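You operate a simulated robot arm through the tools that you are given. There is no shell and no other tool. Be economical: measure what you need, move in short steps, check, and stop when the job is done.

The job below is to be done with a simulated robot arm. You get a single attempt, and the scene is never put back.

## Task
Bleed the valve: slacken the black port plug, work the valve lever, nip the plug up again.
Fine: use the ring spanner and lay it back.

Only the result counts: the job must be done as asked and must still hold three seconds after the hand-in. Knocking over, shifting, dropping, spilling or breaking anything else fails it.

## Robot
A 6-joint arm with a two-finger parallel gripper, fixed in place. Base frame: the origin is at the foot of the arm, x ahead of it, y to its left, z up. Units: mm, degrees, N and s.
With the tool pointing down near the work surface it reaches from about 260 to 660 mm from the base axis. Its first joint turns from -66.0 to 66.0 degrees. Payload 2.9 kg.
Tool frame: the origin (TCP) lies between the finger pads and is the grasp point; the fingertips stand 30 mm ahead of it; z points along the fingers, y is the line along which they close. The gripper opens to 110 mm. The fingers are 20 mm wide and 10 mm thick; the gripper's body (48 by 112 mm) begins 55 mm behind the TCP.
Orientation is told as [roll, pitch, yaw] about the base's x, y, z axes, in that order, counted from this pose: with the fingers straight down and closing along the base's y, the tool's x points along the base's -x, its y along +y and its z along -z.

## Interface
- The arm moves only by the tool apply_moves. Its argument "increments" is a list of rows, each a list of 3 entries, a list of its own where there are three numbers: the turn, a rotation vector about the tool's x, y, z in units of 4 degrees (1.0 is 4 degrees), then the shift along the tool's x, y, z in units of 20 mm (1.0 is 20 mm), then the finger opening in mm, from 0 to 110. In form: [[[ax, ay, az], [dx, dy, dz], hand], ...]. A call has 1 to 8 rows; each row shifts and turns the commanded pose from where the row before left it, along the tool's axes as they then stand. A call with a number of a shift or a turn outside -1 to 1 is refused whole. Rows are played at 5 a second. More than 50 mm and 8.6 degrees between two rows, or a gripper value outside its range, and nothing of the call is played. A pose out of reach is approached as far as the arm can. The call stops where the force on the tool passes 40 N (or 10 N more than at its start, if that is more) or the arm is blocked; 0.2 s more then pass. The fingers move at their own pace (about 108 mm/s each) and stop on an object; they squeeze with about 24 N. The grip force told is the motor's: it shows also when the fingers shut on nothing. Time passes only in rows, and 0.2 s behind the last, so rows that do not move let the fingers close. It gives the time, the measured TCP pose, the force on the tool (base axes), the opening and the grip force at its end, in the units of the frame above (readings bear some noise).
- Cameras (640 x 400 px; columns grow to the right, rows downward): "scene" is fixed at [51.6, 413.7, 1397.1]; the picture's right is [-0.94, -0.34, 0.00], its down [-0.15, 0.42, -0.89] and it looks along [0.30, -0.84, -0.45] (base axes); focal length 302 px, centre (320, 200). "wrist" rides on the gripper at [-36, 0, -57] in the tool frame; the picture's right is [0.00, -1.00, 0.00], its down [0.97, 0.00, -0.24] and it looks along [0.24, 0.00, 0.97] (tool axes); focal length 218 px, centre (320, 200). There is no depth. A picture from a camera that has moved, and an enlarged one, comes with that camera's place and axes in the base frame and with its lens.
- capture(camera): a new picture of that camera. It takes no simulated time.
- close_up(camera, box): a new picture of the part [left, top, right, bottom] of that camera's present view, enlarged. It takes no simulated time.
- sign_off(): hands the job in; it is judged then, once.

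Go step by step. Nothing tells you positions but the pictures and the camera data: compare them with the known pose of the tool, close in by small moves and look again before you grip or let go. The budget is 120 turns and 64 pictures, counting those below and the enlarged ones. Unless the task says otherwise, let go and move clear before handing in, and close with one line.

The tools are called after "Emit:" as name(argument=value, ...) on one line, values as JSON. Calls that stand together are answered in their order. apply_moves: Moves the arm, as the interface text tells. Its arguments: {"type":"object","properties":{"increments":{"type":"array"}},"required":["increments"]} The other tools are called the same way: capture (camera) takes a picture; close_up (camera, box) takes an enlarged picture of a part of a camera's view; sign_off () hands the job in.

At the start:

```text
t: 0.0
tcp_pos: [359.9, -64.7, 1280.6]
tcp_rot: [0.0, 0.1, 0.0]
force: [-0.1, -0.3, 0.1]
width: 109.8
gripper_force: 0.0
```

scene: 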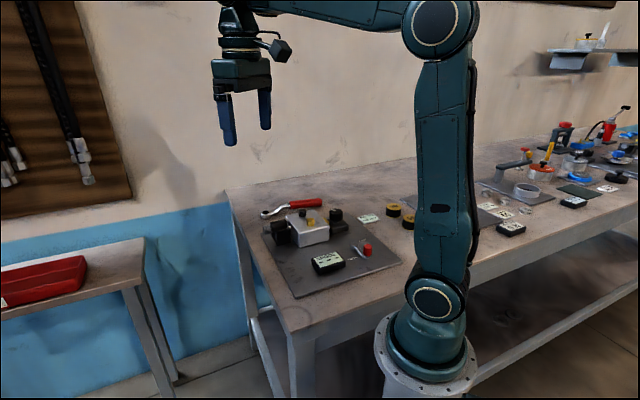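
wrist: 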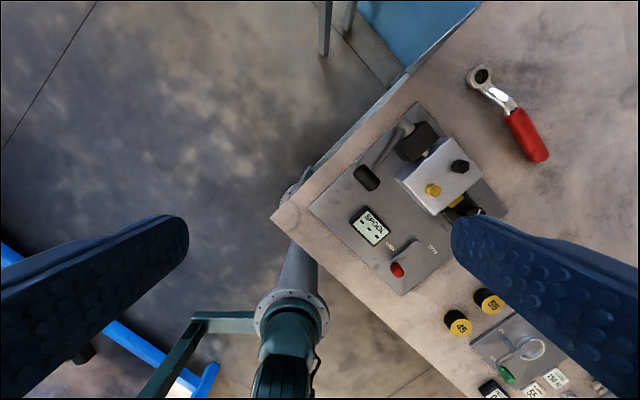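

I see a valve block on a grey plate with a black plug, a yellow plug, a lever, a display and a red switch, and the red-handled ring spanner lying beside it. I'll look closer first.

Emit:
close_up(camera="wrist", box=[290, 50, 560, 310])

Emit:
close_up(camera="scene", box=[230, 180, 430, 300])

```text
1.54 times, centred on (425, 180) of wrist
camera zoom: at [397.2, -63.6, 1338.4], right [0.0, -1.0, 0.0], down [-0.97, 0.0, 0.24], along [-0.24, 0.0, -0.97], focal length 336 px, centre (158, 231)
```

zoom: 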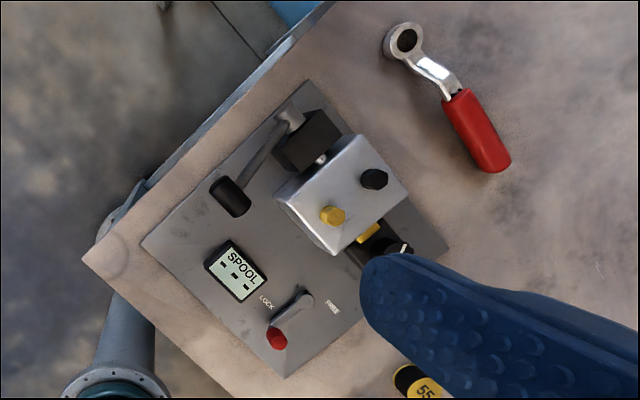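

```text
3.20 times, centred on (330, 240) of scene
camera zoom: at [51.6, 413.7, 1397.1], right [-0.94, -0.34, 0.0], down [-0.15, 0.42, -0.89], along [0.3, -0.84, -0.45], focal length 967 px, centre (288, 72)
```

zoom: 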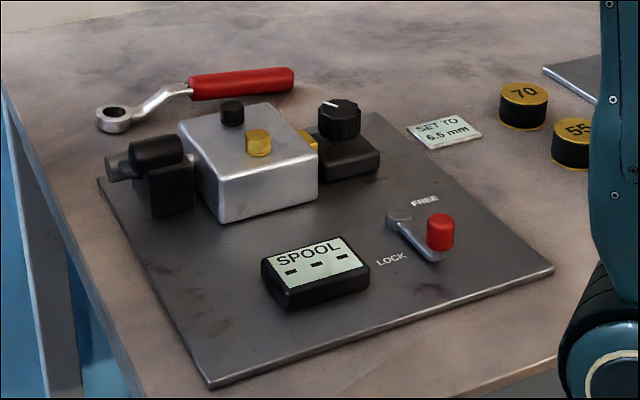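

I'll move the wrist camera over the valve board for a better look.

Emit:
apply_moves(increments=[[[0, 0, 0], [0, -1, 0.5], 110], [[0, 0, 0], [0, -1, 0.5], 110], [[0, 0, 0], [0, -1, 0.5], 110], [[0, 0, 0], [0, -1, 0.5], 110], [[0, 0, 0], [0, -1, 0.5], 110], [[0, 0, 0], [0, -1, 0.5], 110], [[0, 0, 0], [0, -1, 0.5], 110], [[0, 0, 0], [0, -1, 0.5], 110]])

Emit:
apply_moves(increments=[[[0, 0, 0], [0, -1, 0.5], 110], [[0, 0, 0], [0, -1, 0.5], 110], [[0, 0, 0], [0, -1, 0.5], 110], [[0, 0, 0], [0, -1, 0.5], 110], [[0, 0, 0], [0, 0, 0], 110]])

Emit:
capture(camera="wrist")

```text
t: 1.8
tcp_pos: [359.9, -223.9, 1200.0]
tcp_rot: [0.1, 0.0, -0.1]
force: [-0.1, -0.1, 0.2]
width: 110.2
gripper_force: 0.0
```

```text
t: 3.0
tcp_pos: [360.5, -305.6, 1160.0]
tcp_rot: [0.0, 0.0, 0.0]
force: [0.5, 0.8, -0.7]
width: 110.0
gripper_force: 0.0
```

```text
59 pictures are left
camera wrist: at [397.1, -304.6, 1218.5], right [0.0, -1.0, 0.0], down [-0.97, 0.0, 0.24], along [-0.24, 0.0, -0.97], focal length 218 px, centre (320, 200)
```

wrist: 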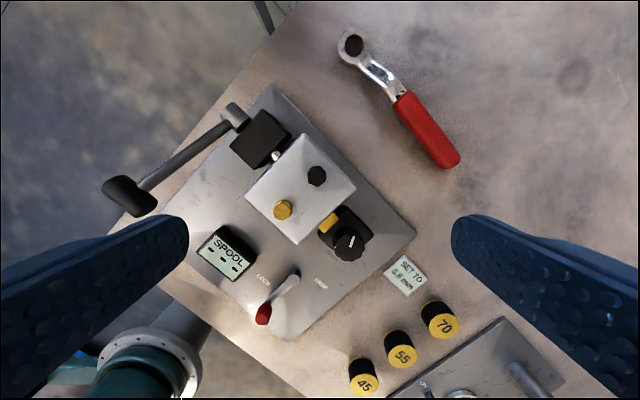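

Emit:
close_up(camera="wrist", box=[190, 90, 430, 240])

Emit:
close_up(camera="wrist", box=[190, 210, 430, 360])

Emit:
close_up(camera="wrist", box=[300, 10, 508, 180])

```text
2.67 times, centred on (310, 165) of wrist
camera zoom: at [397.1, -304.6, 1218.5], right [0.0, -1.0, 0.0], down [-0.97, 0.0, 0.24], along [-0.24, 0.0, -0.97], focal length 582 px, centre (347, 293)
```

zoom: 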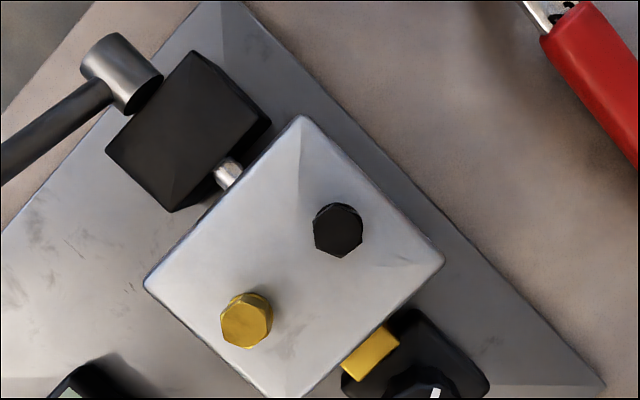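

```text
2.67 times, centred on (310, 285) of wrist
camera zoom: at [397.1, -304.6, 1218.5], right [0.0, -1.0, 0.0], down [-0.97, 0.0, 0.24], along [-0.24, 0.0, -0.97], focal length 582 px, centre (347, -27)
```

zoom: 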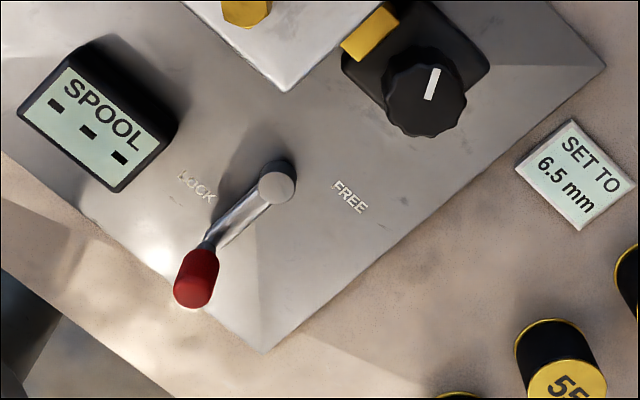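

```text
2.35 times, centred on (404, 95) of wrist
camera zoom: at [397.1, -304.6, 1218.5], right [0.0, -1.0, 0.0], down [-0.97, 0.0, 0.24], along [-0.24, 0.0, -0.97], focal length 514 px, centre (122, 447)
```

zoom: 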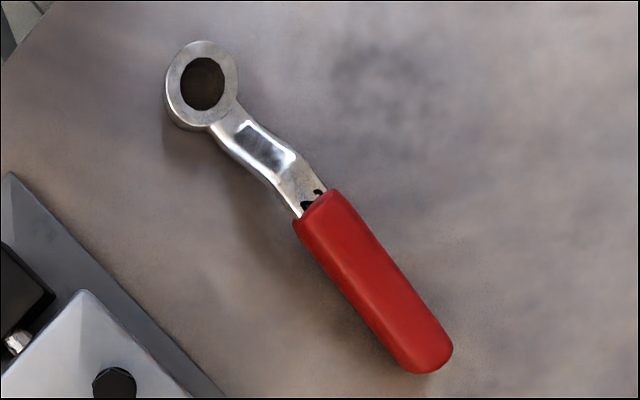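

The black plug sits on the block at about (361,-300) and the spanner handle's centre at about (418,-454), lying at about 44°. I'll turn the tool to yaw -136 so the fingers close across the handle.

Emit:
apply_moves(increments=[[[0, 0, 1], [0, 0, 0], 110], [[0, 0, 1], [0, 0, 0], 110], [[0, 0, 1], [0, 0, 0], 110], [[0, 0, 1], [0, 0, 0], 110], [[0, 0, 1], [0, 0, 0], 110], [[0, 0, 1], [0, 0, 0], 110], [[0, 0, 1], [0, 0, 0], 110], [[0, 0, 1], [0, 0, 0], 110]])

Emit:
apply_moves(increments=[[[0, 0, 1], [0, 0, 0], 110], [[0, 0, 1], [0, 0, 0], 110], [[0, 0, 1], [0, 0, 0], 110], [[0, 0, 1], [0, 0, 0], 110], [[0, 0, 1], [0, 0, 0], 110], [[0, 0, 1], [0, 0, 0], 110], [[0, 0, 1], [0, 0, 0], 110], [[0, 0, 1], [0, 0, 0], 110]])

Emit:
apply_moves(increments=[[[0, 0, 1], [0, 0, 0], 110], [[0, 0, 1], [0, 0, 0], 110], [[0, 0, 1], [0, 0, 0], 110], [[0, 0, 1], [0, 0, 0], 110], [[0, 0, 1], [0, 0, 0], 110], [[0, 0, 1], [0, 0, 0], 110], [[0, 0, 1], [0, 0, 0], 110], [[0, 0, 1], [0, 0, 0], 110]])

Emit:
apply_moves(increments=[[[0, 0, 1], [0, 0, 0], 110], [[0, 0, 1], [0, 0, 0], 110], [[0, 0, 1], [0, 0, 0], 110], [[0, 0, 1], [0, 0, 0], 110], [[0, 0, 1], [0, 0, 0], 110], [[0, 0, 1], [0, 0, 0], 110], [[0, 0, 1], [0, 0, 0], 110], [[0, 0, 1], [0, 0, 0], 110]])

Emit:
apply_moves(increments=[[[0, 0, 1], [0, 0, 0], 110], [[0, 0, 1], [0, 0, 0], 110], [[0, 0, 0], [0, 0, 0], 110]])

```text
t: 4.8
tcp_pos: [360.9, -305.3, 1161.3]
tcp_rot: [0.0, 0.0, -32.2]
force: [-0.8, -0.4, 0.0]
width: 110.1
gripper_force: 0.1
```

```text
t: 6.6
tcp_pos: [361.1, -304.9, 1161.1]
tcp_rot: [0.0, 0.0, -64.1]
force: [-0.5, -0.2, 0.5]
width: 110.4
gripper_force: 0.0
```

```text
t: 8.4
tcp_pos: [359.8, -305.2, 1160.9]
tcp_rot: [0.0, 0.0, -96.1]
force: [-0.9, -0.1, 0.4]
width: 110.1
gripper_force: 0.0
```

```text
t: 10.2
tcp_pos: [360.9, -304.6, 1161.5]
tcp_rot: [0.1, 0.0, -128.1]
force: [-0.3, 0.3, -0.2]
width: 109.9
gripper_force: 0.2
```

```text
t: 11.0
tcp_pos: [360.6, -304.1, 1160.9]
tcp_rot: [0.0, 0.1, -136.2]
force: [-0.5, -0.3, 0.2]
width: 110.0
gripper_force: 0.1
```

Emit:
apply_moves(increments=[[[0, 0, 0], [-0.39, 0.917, 0.8], 110], [[0, 0, 0], [-0.39, 0.917, 0.8], 110], [[0, 0, 0], [-0.39, 0.917, 0.8], 110], [[0, 0, 0], [-0.39, 0.917, 0.8], 110], [[0, 0, 0], [-0.39, 0.917, 0.8], 110], [[0, 0, 0], [-0.39, 0.917, 0.8], 110], [[0, 0, 0], [-0.39, 0.917, 0.8], 110], [[0, 0, 0], [-0.39, 0.917, 0.8], 110]])

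Emit:
capture(camera="wrist")

Emit:
close_up(camera="scene", box=[230, 150, 390, 250])

```text
t: 12.8
tcp_pos: [417.5, -452.4, 1033.2]
tcp_rot: [0.0, 0.0, -136.1]
force: [0.2, -0.2, 0.1]
width: 109.9
gripper_force: 0.0
```

```text
55 pictures are left
camera wrist: at [392.1, -476.8, 1091.0], right [-0.69, 0.72, 0.0], down [0.7, 0.67, 0.24], along [0.17, 0.17, -0.97], focal length 218 px, centre (320, 200)
```

wrist: 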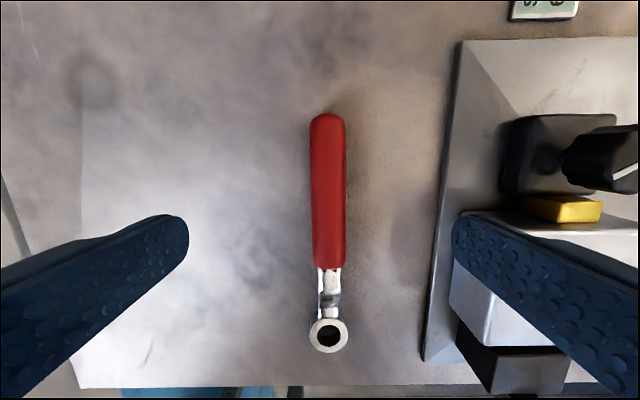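

```text
4.00 times, centred on (310, 200) of scene
camera zoom: at [51.6, 413.7, 1397.1], right [-0.94, -0.34, 0.0], down [-0.15, 0.42, -0.89], along [0.3, -0.84, -0.45], focal length 1209 px, centre (360, 200)
```

zoom: 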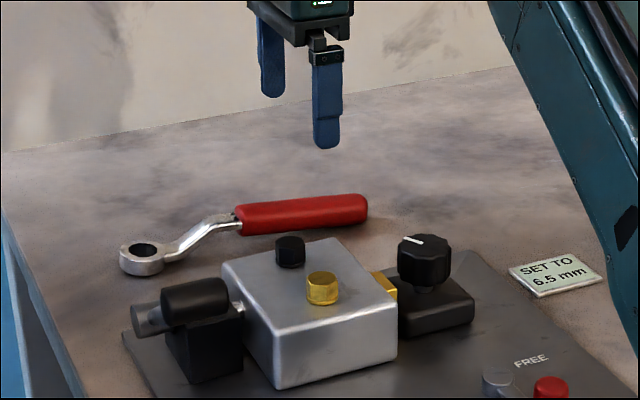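

The spanner is well aligned under the tool, about 7 mm off in tool y. I'll correct that, come down partway and look again.

Emit:
apply_moves(increments=[[[0, 0, 0], [0, -0.35, 0.8], 110], [[0, 0, 0], [0, 0, 0.9], 110], [[0, 0, 0], [0, 0, 0.9], 110], [[0, 0, 0], [0, 0, 0.9], 110], [[0, 0, 0], [0, 0, 0], 80]])

Emit:
capture(camera="wrist")

Emit:
close_up(camera="scene", box=[250, 160, 362, 230])

```text
t: 14.0
tcp_pos: [413.7, -449.4, 963.4]
tcp_rot: [0.0, -0.1, -135.9]
force: [0.1, 1.0, 0.3]
width: 80.2
gripper_force: 0.1
```

```text
53 pictures are left
camera wrist: at [387.9, -472.5, 1020.8], right [-0.69, 0.72, 0.0], down [0.7, 0.67, 0.24], along [0.17, 0.17, -0.97], focal length 218 px, centre (320, 200)
```

wrist: 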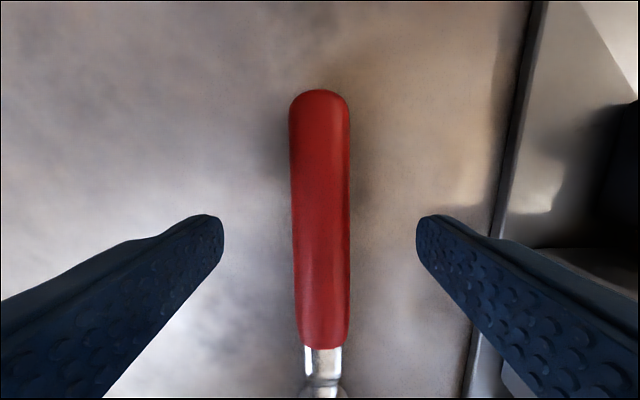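

```text
5.71 times, centred on (306, 195) of scene
camera zoom: at [51.6, 413.7, 1397.1], right [-0.94, -0.34, 0.0], down [-0.15, 0.42, -0.89], along [0.3, -0.84, -0.45], focal length 1727 px, centre (400, 229)
```

zoom: 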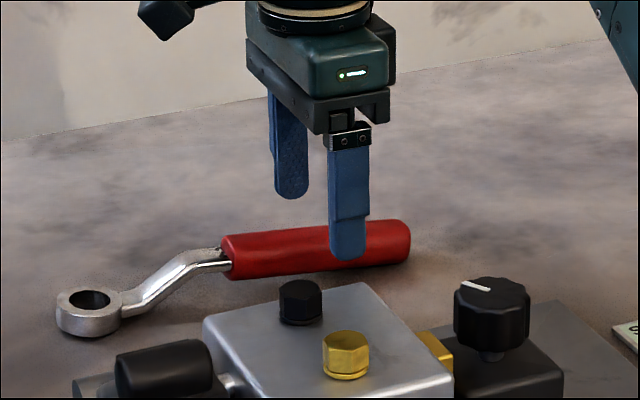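

The handle is centred between the fingers with its axis at about z = 910. I'll descend to TCP z ≈ 916 and close.

Emit:
apply_moves(increments=[[[0, 0, 0], [0, 0, 0.8], 80], [[0, 0, 0], [0, 0, 0.8], 80], [[0, 0, 0], [0, 0, 0.75], 80], [[0, 0, 0], [0, 0, 0], 80]])

Emit:
close_up(camera="scene", box=[250, 160, 362, 230])

```text
t: 14.8
tcp_pos: [413.5, -450.3, 930.9]
tcp_rot: [0.8, 0.0, -135.9]
force: [-1.9, 1.7, 4.0]
width: 81.3
gripper_force: 1.6
stopped in row 3: the force on the tool passed its limit (the readings are from after the stop); the commanded pose is now the measured one
```

```text
5.71 times, centred on (306, 195) of scene
camera zoom: at [51.5, 413.8, 1397.1], right [-0.94, -0.34, 0.0], down [-0.15, 0.42, -0.9], along [0.3, -0.84, -0.45], focal length 1727 px, centre (400, 229)
```

zoom: 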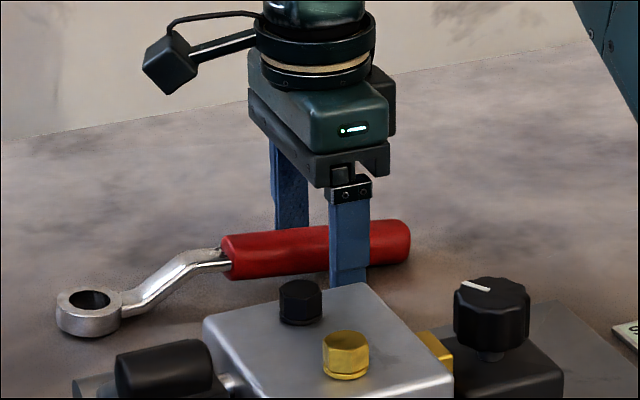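

The tool touched something earlier than expected, with the fingertips at about z = 900. I'll look before going on.

Emit:
capture(camera="wrist")

Emit:
capture(camera="scene")

```text
50 pictures are left
camera wrist: at [388.5, -473.8, 988.1], right [-0.69, 0.72, -0.01], down [0.7, 0.68, 0.24], along [0.18, 0.16, -0.97], focal length 218 px, centre (320, 200)
```

wrist: 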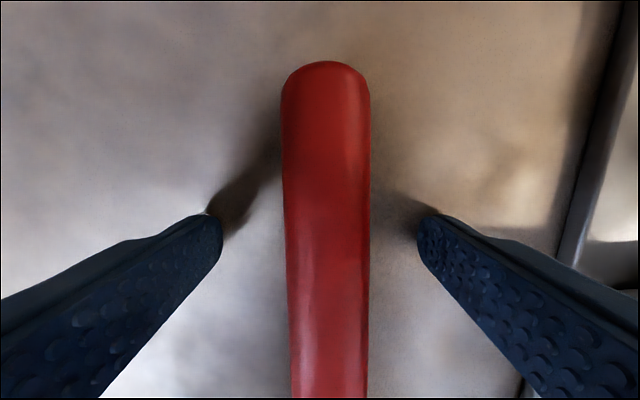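

```text
49 pictures are left
```

scene: 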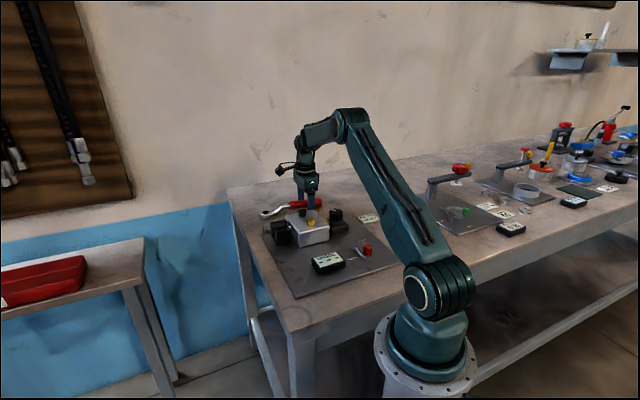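

The fingertips are right at the table surface, which is really at about z = 897, and the handle sits between them. I'll level up, rise 2 mm and close the fingers.

Emit:
apply_moves(increments=[[[-0.144, -0.139, 0], [0, 0, -0.1], 80], [[0, 0, 0], [0, 0, 0], 60], [[0, 0, 0], [0, 0, 0], 40], [[0, 0, 0], [0, 0, 0], 10], [[0, 0, 0], [0, 0, 0], 10], [[0, 0, 0], [0, 0, 0], 10]])

Emit:
capture(camera="wrist")

```text
t: 16.2
tcp_pos: [413.4, -450.2, 932.0]
tcp_rot: [1.3, -0.7, -136.0]
force: [-0.7, 0.5, 0.2]
width: 27.7
gripper_force: 23.2
```

```text
48 pictures are left
camera wrist: at [388.5, -473.0, 989.9], right [-0.69, 0.72, -0.02], down [0.7, 0.68, 0.23], along [0.18, 0.14, -0.97], focal length 218 px, centre (320, 200)
```

wrist: 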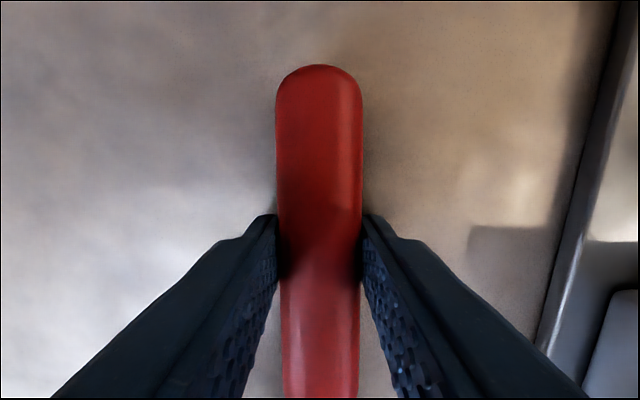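

I have the grip, but the tool is tilted by about 1.5°. I'll reopen, level the tool and close again so that turning stays true.

Emit:
apply_moves(increments=[[[0, 0, 0], [0, 0, 0], 50], [[0, 0, 0], [0, 0, 0], 50], [[0.325, 0.175, 0], [0, 0, -0.05], 50], [[0, 0, 0], [0, 0, 0], 50], [[0, 0, 0], [0, 0, 0], 30], [[0, 0, 0], [0, 0, 0], 10], [[0, 0, 0], [0, 0, 0], 10], [[0, 0, 0], [0, 0, 0], 10]])

```text
t: 18.0
tcp_pos: [413.7, -450.7, 933.0]
tcp_rot: [-0.1, 0.1, -136.1]
force: [0.6, 0.3, 0.0]
width: 27.8
gripper_force: 25.0
```

The tool is level and gripping. The home pose for laying the spanner back is TCP (413.7, -450.7, 933), yaw -136.1. Now I'll lift it.

Emit:
apply_moves(increments=[[[0, 0, 0], [0, 0, -0.3], 10], [[0, 0, 0], [0, 0, -0.7], 10], [[0, 0, 0], [0, 0, -1], 10], [[0, 0, 0], [0, 0, -1], 10], [[0, 0, 0], [0, 0, -1], 10], [[0, 0, 0], [0, 0, -1], 10], [[0, 0, 0], [0, 0, -1], 10], [[0, 0, 0], [0, 0, 0], 10]])

Emit:
capture(camera="wrist")

Emit:
close_up(camera="scene", box=[240, 135, 384, 225])

```text
t: 19.8
tcp_pos: [413.2, -450.3, 1054.5]
tcp_rot: [0.0, 0.0, -136.0]
force: [-0.4, -0.2, -3.3]
width: 27.6
gripper_force: 23.8
```

```text
47 pictures are left
camera wrist: at [388.0, -474.0, 1111.0], right [-0.69, 0.72, 0.0], down [0.7, 0.67, 0.24], along [0.17, 0.17, -0.97], focal length 218 px, centre (320, 200)
```

wrist: 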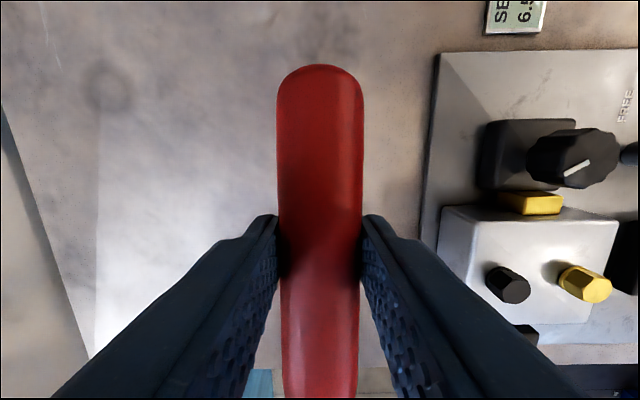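

```text
4.44 times, centred on (312, 180) of scene
camera zoom: at [51.7, 413.7, 1397.1], right [-0.94, -0.34, 0.0], down [-0.15, 0.42, -0.89], along [0.3, -0.84, -0.45], focal length 1344 px, centre (356, 289)
```

zoom: 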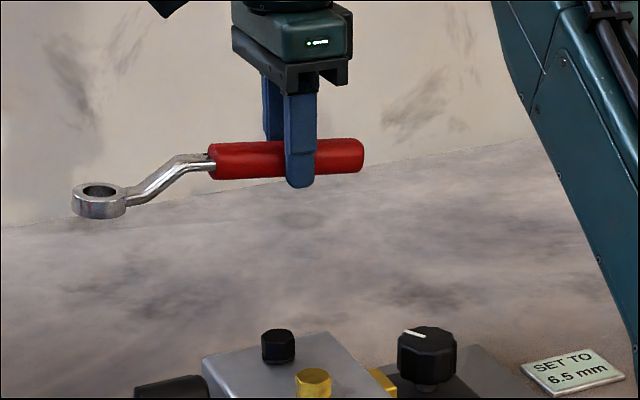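

The spanner is lifted and held firmly, with the ring about 143 mm ahead of the TCP. I'll check the hex orientation in the ring and on the plug.

Emit:
close_up(camera="scene", box=[246, 168, 278, 188])

Emit:
close_up(camera="scene", box=[286, 202, 318, 222])

Emit:
close_up(camera="wrist", box=[476, 255, 556, 305])

```text
16.00 times, centred on (262, 178) of scene
camera zoom: at [51.7, 413.7, 1397.1], right [-0.94, -0.34, 0.0], down [-0.15, 0.42, -0.89], along [0.3, -0.84, -0.45], focal length 4836 px, centre (1248, 552)
```

zoom: 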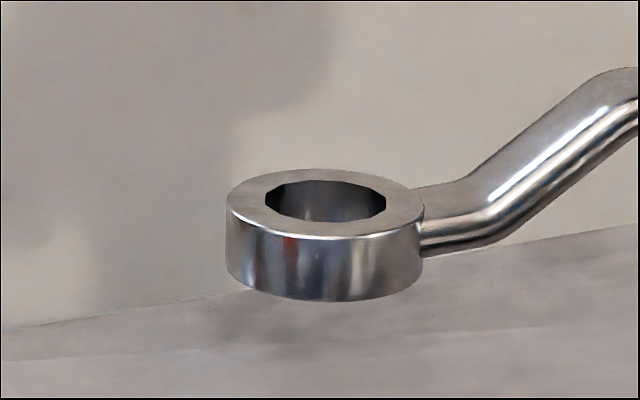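

```text
16.00 times, centred on (302, 212) of scene
camera zoom: at [51.7, 413.7, 1397.1], right [-0.94, -0.34, 0.0], down [-0.15, 0.42, -0.89], along [0.3, -0.84, -0.45], focal length 4836 px, centre (608, 8)
```

zoom: 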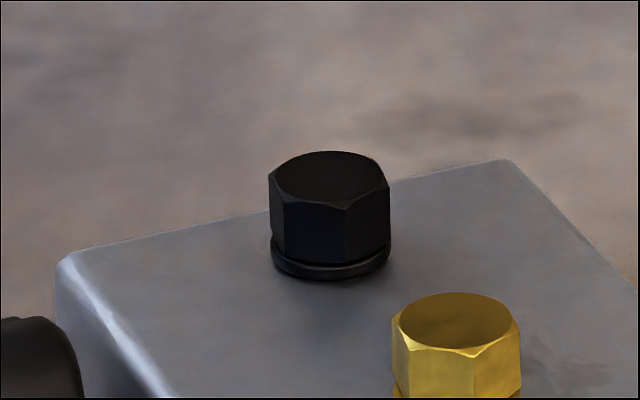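

```text
8.00 times, centred on (516, 280) of wrist
camera zoom: at [388.0, -474.0, 1111.0], right [-0.69, 0.72, 0.0], down [0.7, 0.67, 0.24], along [0.17, 0.17, -0.97], focal length 1746 px, centre (-1248, -440)
```

zoom: 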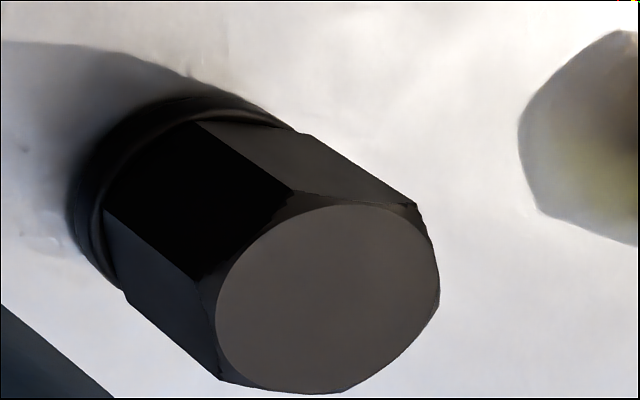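

The ring looks like a 12-point and the plug's hex corners lie at about 8° (mod 60), with the plug top at about (362.5, -300.8, 973). I'll bring the ring over the plug with the handle pointing at 248° (yaw -112) and hold it above.

Emit:
apply_moves(increments=[[[0, 0, 0], [-0.634, -0.835, 0], 10], [[0, 0, 0], [-0.634, -0.835, 0], 10], [[0, 0, 0], [-0.634, -0.835, 0], 10], [[0, 0, 0], [-0.634, -0.835, 0], 10], [[0, 0, 0], [-0.634, -0.835, 0], 10], [[0, 0, -1], [0, 0, 0], 10], [[0, 0, -1], [0, 0, 0], 10], [[0, 0, -1], [0, 0, 0], 10]])

Emit:
apply_moves(increments=[[[0, 0, -1], [0, 0, 0], 10], [[0, 0, -1], [0, 0, 0], 10], [[0, 0, -1], [0, 0, 0], 10], [[0, 0, 0], [0, 0, 0.9], 10], [[0, 0, 0], [0, 0, 0.7], 10], [[0, 0, 0], [0, 0, 0], 10]])

Emit:
close_up(camera="scene", box=[278, 190, 326, 220])

Emit:
capture(camera="wrist")

```text
t: 21.6
tcp_pos: [310.6, -434.9, 1052.9]
tcp_rot: [0.1, 0.2, -123.9]
force: [-0.3, 0.1, -3.6]
width: 27.5
gripper_force: 24.4
```

```text
t: 23.0
tcp_pos: [308.8, -434.6, 1020.4]
tcp_rot: [-0.1, 0.1, -112.1]
force: [-0.2, -0.8, -3.8]
width: 27.7
gripper_force: 23.8
```

```text
13.33 times, centred on (302, 205) of scene
camera zoom: at [51.7, 413.7, 1397.1], right [-0.94, -0.34, 0.0], down [-0.15, 0.42, -0.89], along [0.3, -0.84, -0.45], focal length 4030 px, centre (560, 133)
```

zoom: 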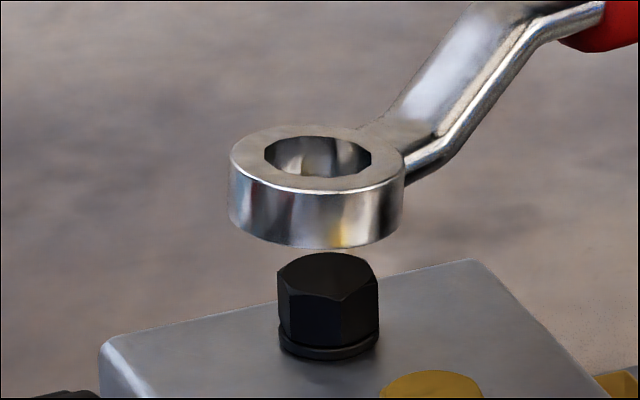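

```text
41 pictures are left
camera wrist: at [297.0, -467.4, 1077.5], right [-0.93, 0.37, 0.0], down [0.36, 0.9, 0.24], along [0.09, 0.22, -0.97], focal length 218 px, centre (320, 200)
```

wrist: 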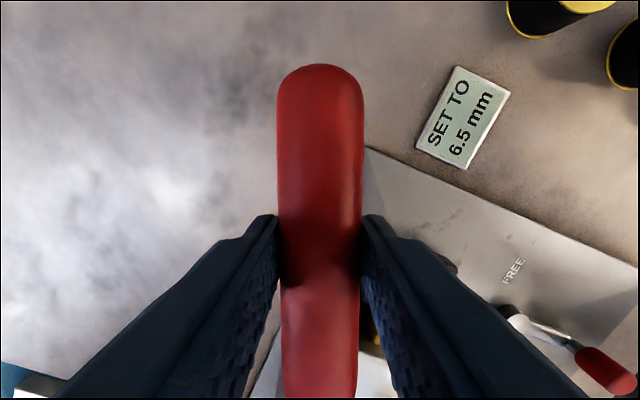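

The ring is almost over the plug, about 2 mm off in the picture. I'll nudge it across and come down close.

Emit:
apply_moves(increments=[[[0, 0, 0], [-0.06, -0.068, 0.2], 10], [[0, 0, 0], [0, 0, 0.25], 10], [[0, 0, 0], [0, 0, 0], 10]])

Emit:
close_up(camera="scene", box=[284, 195, 324, 220])

```text
t: 23.8
tcp_pos: [306.6, -435.1, 1011.6]
tcp_rot: [0.0, 0.1, -112.0]
force: [-0.1, 0.3, -4.2]
width: 27.7
gripper_force: 23.7
```

```text
16.00 times, centred on (304, 208) of scene
camera zoom: at [51.7, 413.7, 1397.1], right [-0.94, -0.34, 0.0], down [-0.15, 0.42, -0.89], along [0.3, -0.84, -0.45], focal length 4836 px, centre (576, 80)
```

zoom: 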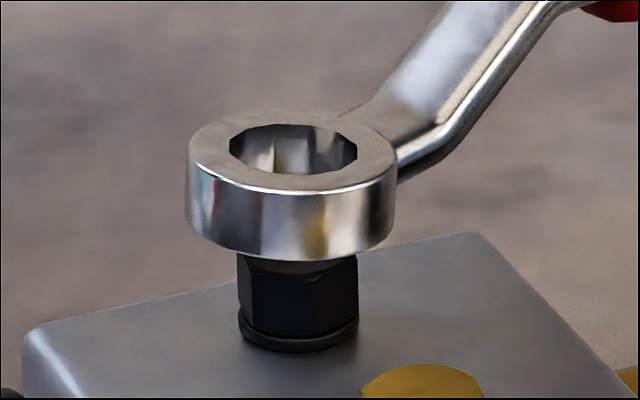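

The ring is cocked about 6° on its plane: it lay with the handle end drooped on the table. I'll rise, pitch the tool to level the ring, and check again.

Emit:
apply_moves(increments=[[[0, 0, 0], [0, 0, -1], 10], [[0, 0, 0], [0.2, 0, -0.2], 10], [[0, -0.8, 0], [0, 0, 0], 10], [[0, -0.8, 0], [0, 0, 0], 10], [[0, 0, 0], [0, 0, 0], 10]])

Emit:
close_up(camera="scene", box=[284, 195, 324, 220])

Emit:
close_up(camera="scene", box=[270, 150, 366, 210])

```text
t: 25.0
tcp_pos: [309.6, -432.3, 1034.7]
tcp_rot: [0.0, -6.3, -112.0]
force: [0.3, -0.5, -3.1]
width: 27.8
gripper_force: 23.8
```

```text
16.00 times, centred on (304, 208) of scene
camera zoom: at [51.7, 413.7, 1397.1], right [-0.94, -0.34, 0.0], down [-0.15, 0.42, -0.89], along [0.3, -0.84, -0.45], focal length 4836 px, centre (576, 80)
```

zoom: 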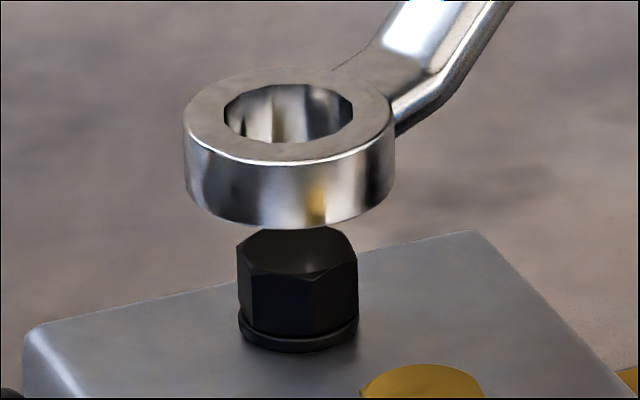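

```text
6.67 times, centred on (318, 180) of scene
camera zoom: at [51.7, 413.7, 1397.1], right [-0.94, -0.34, 0.0], down [-0.15, 0.42, -0.89], along [0.3, -0.84, -0.45], focal length 2015 px, centre (333, 333)
```

zoom: 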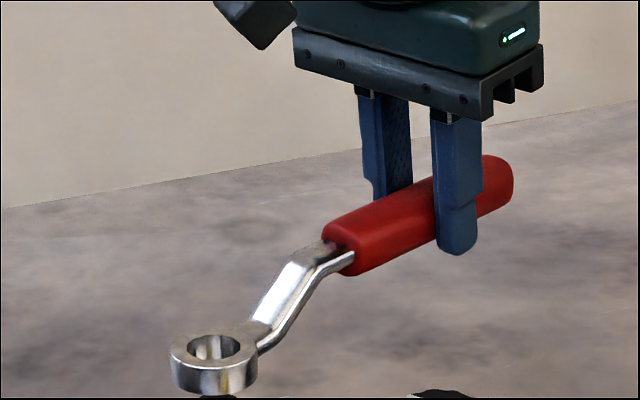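

The ring is now level, about 14 mm above the plug and under 1 mm off. I'll correct that and lower it.

Emit:
apply_moves(increments=[[[0, 0, 0], [-0.028, -0.03, 0.003], 10], [[0, 0, 0], [0.033, 0, 0.298], 10], [[0, 0, 0], [0.033, 0, 0.298], 10], [[0, 0, 0], [0, 0, 0], 10]])

Emit:
close_up(camera="scene", box=[284, 195, 324, 220])

```text
t: 26.0
tcp_pos: [310.1, -430.9, 1022.7]
tcp_rot: [0.1, -6.2, -112.0]
force: [-0.8, -0.2, -3.4]
width: 27.6
gripper_force: 23.6
```

```text
16.00 times, centred on (304, 208) of scene
camera zoom: at [51.7, 413.7, 1397.1], right [-0.94, -0.34, 0.0], down [-0.15, 0.42, -0.89], along [0.3, -0.84, -0.45], focal length 4836 px, centre (576, 80)
```

zoom: 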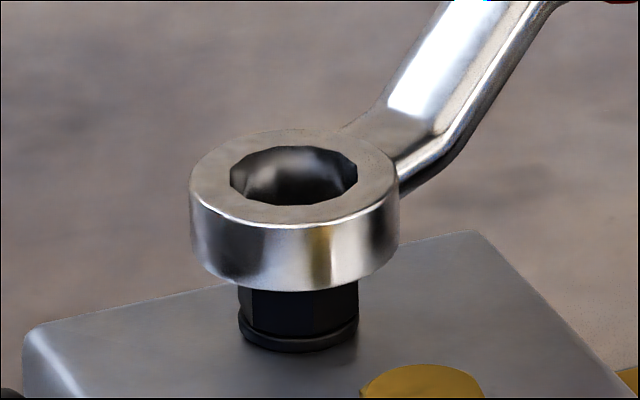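

Nearly touching, about 2 mm to go. I'll lower in small steps and watch the force.

Emit:
apply_moves(increments=[[[0, 0, 0], [0.011, 0, 0.1], 10], [[0, 0, 0], [0.011, 0, 0.1], 10], [[0, 0, 0], [0.011, 0, 0.1], 10], [[0, 0, 0], [0, 0, 0], 10]])

Emit:
close_up(camera="scene", box=[284, 195, 324, 220])

```text
t: 27.0
tcp_pos: [309.5, -431.6, 1016.5]
tcp_rot: [0.0, -6.3, -112.0]
force: [-0.1, 0.0, -3.4]
width: 27.5
gripper_force: 23.7
```

```text
16.00 times, centred on (304, 208) of scene
camera zoom: at [51.7, 413.7, 1397.1], right [-0.94, -0.34, 0.0], down [-0.15, 0.42, -0.89], along [0.3, -0.84, -0.45], focal length 4836 px, centre (576, 80)
```

zoom: 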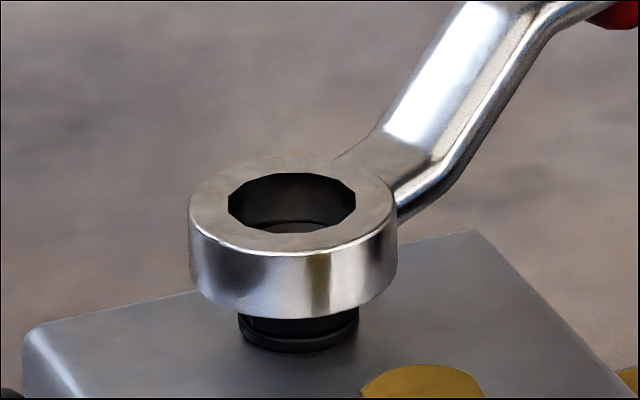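

It is entering without force. I'll nudge about 0.6 mm and continue down.

Emit:
apply_moves(increments=[[[0, 0, 0], [-0.018, -0.022, 0], 10], [[0, 0, 0], [0.011, 0, 0.1], 10], [[0, 0, 0], [0.011, 0, 0.1], 10], [[0, 0, 0], [0, 0, 0], 10]])

Emit:
close_up(camera="scene", box=[284, 195, 324, 220])

```text
t: 28.0
tcp_pos: [308.9, -432.1, 1012.5]
tcp_rot: [0.0, -6.3, -112.0]
force: [-0.1, 0.3, -2.5]
width: 27.6
gripper_force: 24.1
```

```text
16.00 times, centred on (304, 208) of scene
camera zoom: at [51.7, 413.7, 1397.1], right [-0.94, -0.34, 0.0], down [-0.15, 0.42, -0.89], along [0.3, -0.84, -0.45], focal length 4836 px, centre (576, 80)
```

zoom: 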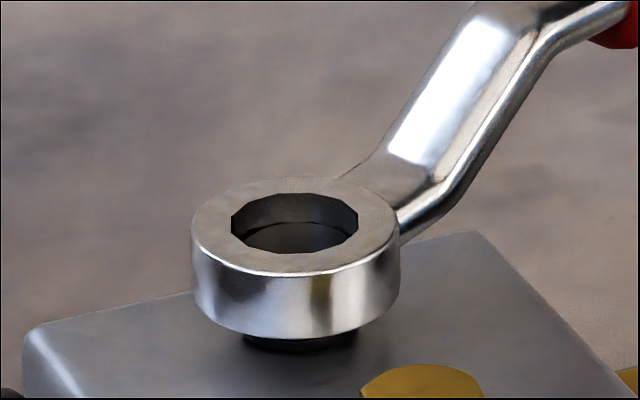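

Emit:
apply_moves(increments=[[[0, 0, 0], [0.011, 0, 0.1], 10], [[0, 0, 0], [0.006, 0, 0.05], 10], [[0, 0, 0], [0, 0, 0], 10]])

Emit:
close_up(camera="scene", box=[284, 195, 324, 220])

```text
t: 28.8
tcp_pos: [309.3, -431.0, 1010.6]
tcp_rot: [0.0, -6.3, -112.0]
force: [-1.1, -0.6, -3.2]
width: 27.5
gripper_force: 23.9
```

```text
16.00 times, centred on (304, 208) of scene
camera zoom: at [51.7, 413.7, 1397.1], right [-0.94, -0.34, 0.0], down [-0.15, 0.42, -0.89], along [0.3, -0.84, -0.45], focal length 4836 px, centre (576, 80)
```

zoom: 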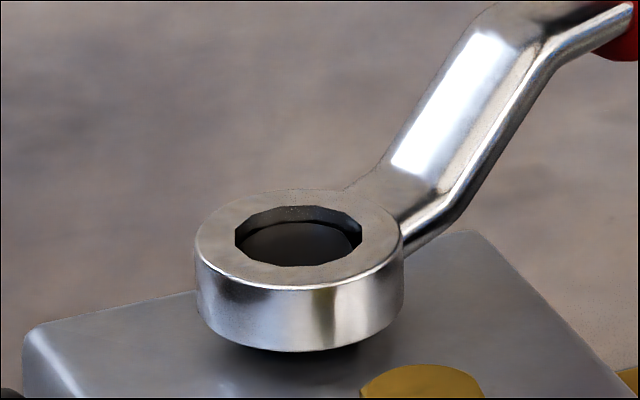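

The ring is seated on the plug. Now I'll slacken it, turning the handle counter-clockwise about the plug, with a short first test.

Emit:
apply_moves(increments=[[[-0.11, 0, -0.994], [0.0172, 0.4917, 0], 10], [[-0.11, 0, -0.994], [0.0172, 0.4917, 0], 10], [[0, 0, 0], [0, 0, 0], 10]])

```text
t: 29.6
tcp_pos: [328.5, -437.4, 1010.6]
tcp_rot: [0.1, -6.3, -103.9]
force: [-0.6, 0.2, -3.5]
width: 27.7
gripper_force: 24.0
```

Emit:
apply_moves(increments=[[[-0.11, 0, -0.994], [0.0172, 0.4917, 0], 10], [[-0.11, 0, -0.994], [0.0172, 0.4917, 0], 10], [[-0.11, 0, -0.994], [0.0172, 0.4917, 0], 10], [[0, 0, 0], [0, 0, 0], 10]])

Emit:
close_up(camera="scene", box=[284, 195, 324, 220])

```text
t: 30.6
tcp_pos: [357.3, -442.0, 1011.5]
tcp_rot: [-0.1, -6.2, -91.9]
force: [0.2, -0.2, -3.1]
width: 27.8
gripper_force: 24.4
```

```text
16.00 times, centred on (304, 208) of scene
camera zoom: at [51.7, 413.7, 1397.1], right [-0.94, -0.34, 0.0], down [-0.15, 0.42, -0.89], along [0.3, -0.84, -0.45], focal length 4836 px, centre (576, 80)
```

zoom: 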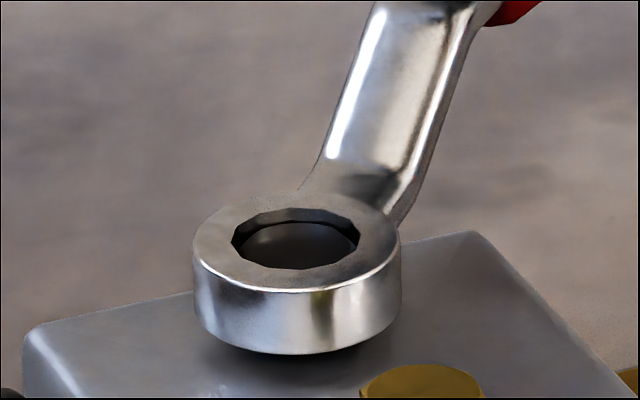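

No torque has been felt yet and the plug is hidden inside the ring. I'll turn further, then lift off to see whether the hex moved.

Emit:
apply_moves(increments=[[[-0.11, 0, -0.994], [0.0172, 0.4917, 0], 10], [[-0.11, 0, -0.994], [0.0172, 0.4917, 0], 10], [[-0.11, 0, -0.994], [0.0172, 0.4917, 0], 10], [[-0.11, 0, -0.994], [0.0172, 0.4917, 0], 10], [[-0.11, 0, -0.994], [0.0172, 0.4917, 0], 10], [[0, 0, 0], [0, 0, 0], 10]])

Emit:
apply_moves(increments=[[[0, 0, 0], [-0.05, 0, -0.45], 10], [[0, 0, 0], [-0.07, 0, -0.6], 10], [[0, 0, 0], [-0.07, 0, -0.6], 10], [[0, 0, 0], [0, 0, 0], 10]])

Emit:
close_up(camera="scene", box=[284, 195, 324, 220])

```text
t: 32.0
tcp_pos: [404.3, -435.0, 1010.1]
tcp_rot: [0.0, -6.3, -71.9]
force: [-0.5, -0.1, -3.2]
width: 27.8
gripper_force: 24.5
```

```text
t: 33.0
tcp_pos: [405.3, -435.9, 1044.7]
tcp_rot: [0.0, -6.3, -71.9]
force: [0.2, -0.4, -2.6]
width: 27.7
gripper_force: 23.6
```

```text
16.00 times, centred on (304, 208) of scene
camera zoom: at [51.7, 413.7, 1397.1], right [-0.94, -0.34, 0.0], down [-0.15, 0.42, -0.89], along [0.3, -0.84, -0.45], focal length 4836 px, centre (576, 80)
```

zoom: 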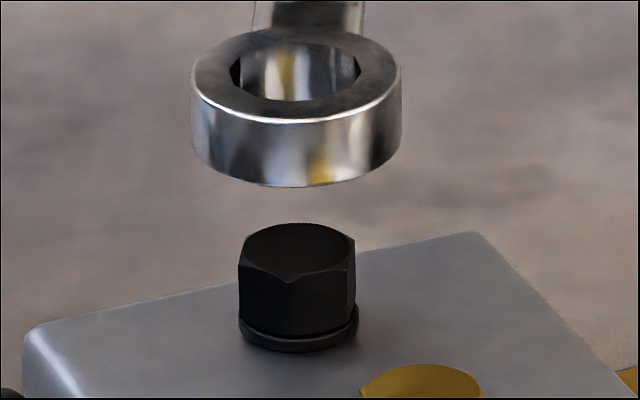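

The hex has turned 40° counter-clockwise with the spanner, so the plug slackens fine. I'll reseat and take it to about 90°.

Emit:
apply_moves(increments=[[[0, 0, 0], [0.07, 0, 0.6], 10], [[0, 0, 0], [0.07, 0, 0.6], 10], [[0, 0, 0], [0.025, 0, 0.22], 10], [[0, 0, 0], [0.025, 0, 0.21], 10], [[0, 0, 0], [0, 0, 0], 10]])

Emit:
apply_moves(increments=[[[-0.11, 0, -0.994], [0.0172, 0.4917, 0], 10], [[-0.11, 0, -0.994], [0.0172, 0.4917, 0], 10], [[-0.11, 0, -0.994], [0.0172, 0.4917, 0], 10], [[-0.11, 0, -0.994], [0.0172, 0.4917, 0], 10], [[-0.11, 0, -0.994], [0.0172, 0.4917, 0], 10], [[-0.11, 0, -0.994], [0.0172, 0.4917, 0], 10], [[0, 0, 0], [0, 0, 0], 10]])

Emit:
apply_moves(increments=[[[-0.11, 0, -0.994], [0.0172, 0.4917, 0], 10], [[-0.11, 0, -0.994], [0.0172, 0.4917, 0], 10], [[-0.11, 0, -0.994], [0.0172, 0.4917, 0], 10], [[-0.11, 0, -0.994], [0.0172, 0.4917, 0], 10], [[-0.11, 0, -0.994], [0.0172, 0.4917, 0], 10], [[-0.11, 0, -0.994], [0.0172, 0.4917, 0], 10], [[0, 0, 0], [0, 0, 0], 10]])

Emit:
close_up(camera="scene", box=[266, 180, 330, 220])

```text
t: 34.2
tcp_pos: [405.8, -435.7, 1011.6]
tcp_rot: [0.0, -6.2, -71.9]
force: [0.7, 0.3, -2.6]
width: 27.7
gripper_force: 23.5
```

```text
t: 35.8
tcp_pos: [457.1, -407.6, 1010.9]
tcp_rot: [0.0, -6.3, -47.8]
force: [0.2, 0.1, -3.7]
width: 27.9
gripper_force: 24.6
```

```text
t: 37.4
tcp_pos: [490.2, -359.5, 1010.8]
tcp_rot: [0.0, -6.2, -23.8]
force: [-0.8, 0.2, -3.6]
width: 28.0
gripper_force: 24.0
```

```text
10.00 times, centred on (298, 200) of scene
camera zoom: at [51.7, 413.7, 1397.1], right [-0.94, -0.34, 0.0], down [-0.15, 0.42, -0.89], along [0.3, -0.84, -0.45], focal length 3023 px, centre (540, 200)
```

zoom: 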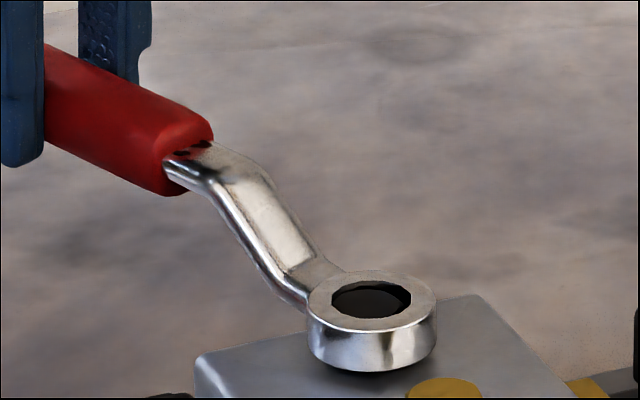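

The plug is slackened by about 88°. I'll lift the spanner off, level the tool and take it back to its place so I can work the lever with a free hand.

Emit:
apply_moves(increments=[[[0, 0, 0], [-0.11, 0, -0.99], 10], [[0, 0, 0], [-0.11, 0, -0.99], 10], [[0, 0, 0], [-0.11, 0, -0.99], 10], [[0, 0.785, 0], [0, 0, 0], 10], [[0, 0.785, 0], [0, 0, 0], 10], [[0, 0, 1], [0, 0, 0], 10], [[0, 0, 1], [0, 0, 0], 10], [[0, 0, 1], [0, 0, 0], 10]])

Emit:
apply_moves(increments=[[[0, 0, 1], [0, 0, 0], 10], [[0, 0, 1], [0, 0, 0], 10], [[0, 0, 1], [0, 0, 0], 10], [[0, 0, 1], [0, 0, 0], 10], [[0, 0, 1], [0, 0, 0], 10], [[0, 0, 1], [0, 0, 0], 10], [[0, 0, 1], [0, 0, 0], 10], [[0, 0, 1], [0, 0, 0], 10]])

Emit:
apply_moves(increments=[[[0, 0, 1], [0, 0, 0], 10], [[0, 0, 1], [0, 0, 0], 10], [[0, 0, 1], [0, 0, 0], 10], [[0, 0, 1], [0, 0, 0], 10], [[0, 0, 1], [0, 0, 0], 10], [[0, 0, 1], [0, 0, 0], 10], [[0, 0, 1], [0, 0, 0], 10], [[0, 0, 1], [0, 0, 0], 10]])

Emit:
apply_moves(increments=[[[0, 0, 1], [0, 0, 0], 10], [[0, 0, 1], [0, 0, 0], 10], [[0, 0, 1], [0, 0, 0], 10], [[0, 0, 1], [0, 0, 0], 10], [[0, 0, 1], [0, 0, 0], 10], [[0, 0, 1], [0, 0, 0], 10], [[0, 0, 1], [0, 0, 0], 10], [[0, 0, 1], [0, 0, 0], 10]])

Emit:
apply_moves(increments=[[[0, 0, 1], [0, 0, 0], 10], [[0, 0, 0], [0, 0, 0], 10]])

Emit:
close_up(camera="scene", box=[220, 140, 380, 240])

```text
t: 39.2
tcp_pos: [490.1, -359.4, 1070.9]
tcp_rot: [0.0, 0.0, -36.0]
force: [0.9, -0.8, -3.0]
width: 27.5
gripper_force: 23.7
```

```text
t: 41.0
tcp_pos: [490.2, -360.1, 1070.8]
tcp_rot: [0.2, 0.0, -68.0]
force: [-0.2, 0.4, -2.7]
width: 27.8
gripper_force: 24.0
```

```text
t: 42.8
tcp_pos: [491.4, -359.5, 1070.5]
tcp_rot: [0.0, -0.1, -100.0]
force: [0.7, 0.6, -2.9]
width: 27.6
gripper_force: 24.2
```

```text
t: 44.6
tcp_pos: [489.2, -360.6, 1070.3]
tcp_rot: [0.1, 0.0, -132.0]
force: [0.1, -0.1, -3.7]
width: 27.8
gripper_force: 24.2
```

```text
t: 45.2
tcp_pos: [490.2, -360.9, 1071.2]
tcp_rot: [0.0, 0.1, -135.8]
force: [0.7, -0.5, -3.4]
width: 27.7
gripper_force: 23.3
```

```text
4.00 times, centred on (300, 190) of scene
camera zoom: at [51.7, 413.7, 1397.1], right [-0.94, -0.34, 0.0], down [-0.15, 0.42, -0.89], along [0.3, -0.84, -0.45], focal length 1209 px, centre (400, 240)
```

zoom: 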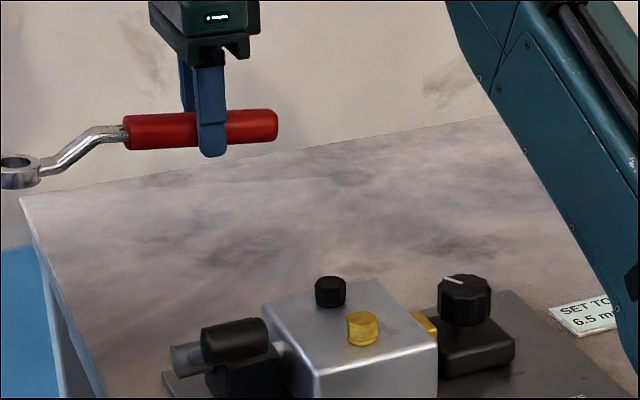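

Emit:
apply_moves(increments=[[[0, 0, 0], [-0.982, 0.099, 0], 10], [[0, 0, 0], [-0.982, 0.099, 0], 10], [[0, 0, 0], [-0.982, 0.099, 0], 10], [[0, 0, 0], [-0.982, 0.099, 0], 10], [[0, 0, 0], [-0.982, 0.099, 0], 10], [[0, 0, 0], [-0.982, 0.099, 0], 10], [[0, 0, 0], [0, 0, 1], 10], [[0, 0, 0], [0, 0, 1], 10]])

Emit:
apply_moves(increments=[[[0, 0, 0], [0, 0, 1], 10], [[0, 0, 0], [0, 0, 1], 10], [[0, 0, 0], [0, 0, 1], 10], [[0, 0, 0], [0, 0, 0.9], 10], [[0, 0, 0], [0, 0, 0.5], 10], [[0, 0, 0], [0, 0, 0], 10]])

```text
t: 47.0
tcp_pos: [412.7, -449.6, 1028.5]
tcp_rot: [0.0, 0.1, -135.9]
force: [-0.1, 0.4, -3.9]
width: 27.9
gripper_force: 23.5
```

```text
t: 48.4
tcp_pos: [413.5, -449.1, 940.5]
tcp_rot: [0.0, 0.1, -135.9]
force: [-0.8, 0.0, -3.5]
width: 27.4
gripper_force: 23.3
```

Emit:
apply_moves(increments=[[[0, 0, 0], [0, 0.03, 0.15], 10], [[0, 0, 0], [0, 0, 0.15], 10], [[0, 0, 0], [0, 0, 0.06], 10], [[0, 0, 0], [0, 0, 0], 10]])

Emit:
close_up(camera="scene", box=[250, 160, 362, 230])

```text
t: 49.4
tcp_pos: [414.6, -451.1, 934.8]
tcp_rot: [0.0, 0.1, -135.9]
force: [0.0, -0.2, -2.9]
width: 27.8
gripper_force: 23.8
```

```text
5.71 times, centred on (306, 195) of scene
camera zoom: at [51.7, 413.7, 1397.1], right [-0.94, -0.34, 0.0], down [-0.15, 0.42, -0.89], along [0.3, -0.84, -0.45], focal length 1727 px, centre (400, 229)
```

zoom: 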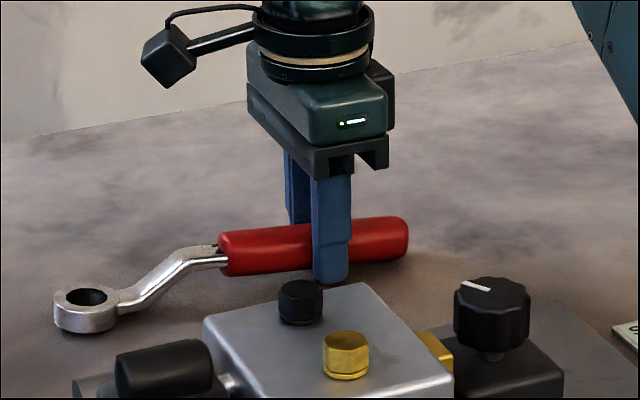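

Emit:
apply_moves(increments=[[[0, 0, 0], [-0.03, 0, 0.05], 10], [[0, 0, 0], [0, 0, 0.05], 10], [[0, 0, 0], [0, 0, 0], 10]])

```text
t: 50.2
tcp_pos: [414.2, -450.4, 933.0]
tcp_rot: [0.1, 0.1, -135.9]
force: [1.5, 2.8, 4.7]
width: 27.5
gripper_force: 23.9
```

It has touched the table. I'll open the fingers and rise.

Emit:
apply_moves(increments=[[[0, 0, 0], [0, 0, 0], 32], [[0, 0, 0], [0, 0, 0], 50], [[0, 0, 0], [0, 0, 0], 60], [[0, 0, 0], [0, 0, -0.5], 60], [[0, 0, 0], [0, 0, -1], 60], [[0, 0, 0], [0, 0, -1], 60], [[0, 0, 0], [0, 0, -1], 60], [[0, 0, 0], [0, 0, -1], 60]])

Emit:
close_up(camera="scene", box=[230, 160, 390, 260])

Emit:
capture(camera="wrist")

```text
t: 52.0
tcp_pos: [413.9, -450.1, 1023.2]
tcp_rot: [0.1, 0.1, -136.0]
force: [0.1, -0.3, 0.2]
width: 60.0
gripper_force: 0.2
```

```text
4.00 times, centred on (310, 210) of scene
camera zoom: at [51.6, 413.7, 1397.1], right [-0.94, -0.34, 0.0], down [-0.15, 0.42, -0.89], along [0.3, -0.84, -0.45], focal length 1209 px, centre (360, 160)
```

zoom: 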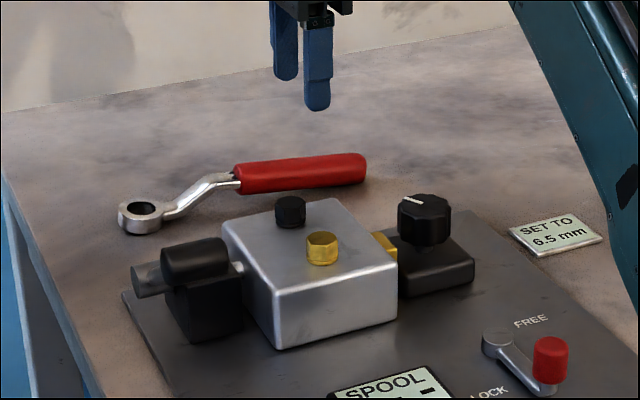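

```text
27 pictures are left
camera wrist: at [388.7, -474.2, 1080.4], right [-0.7, 0.72, 0.0], down [0.7, 0.68, 0.24], along [0.17, 0.17, -0.97], focal length 218 px, centre (320, 200)
```

wrist: 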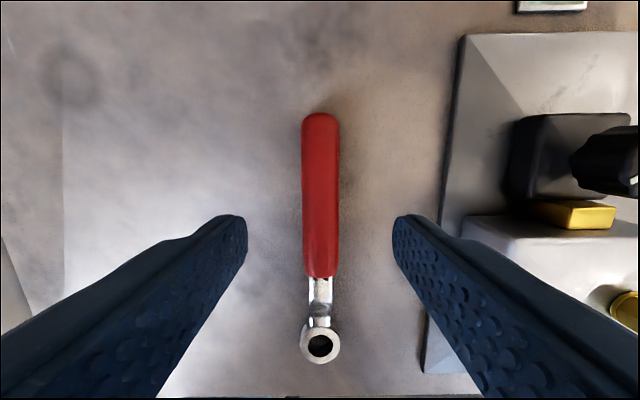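

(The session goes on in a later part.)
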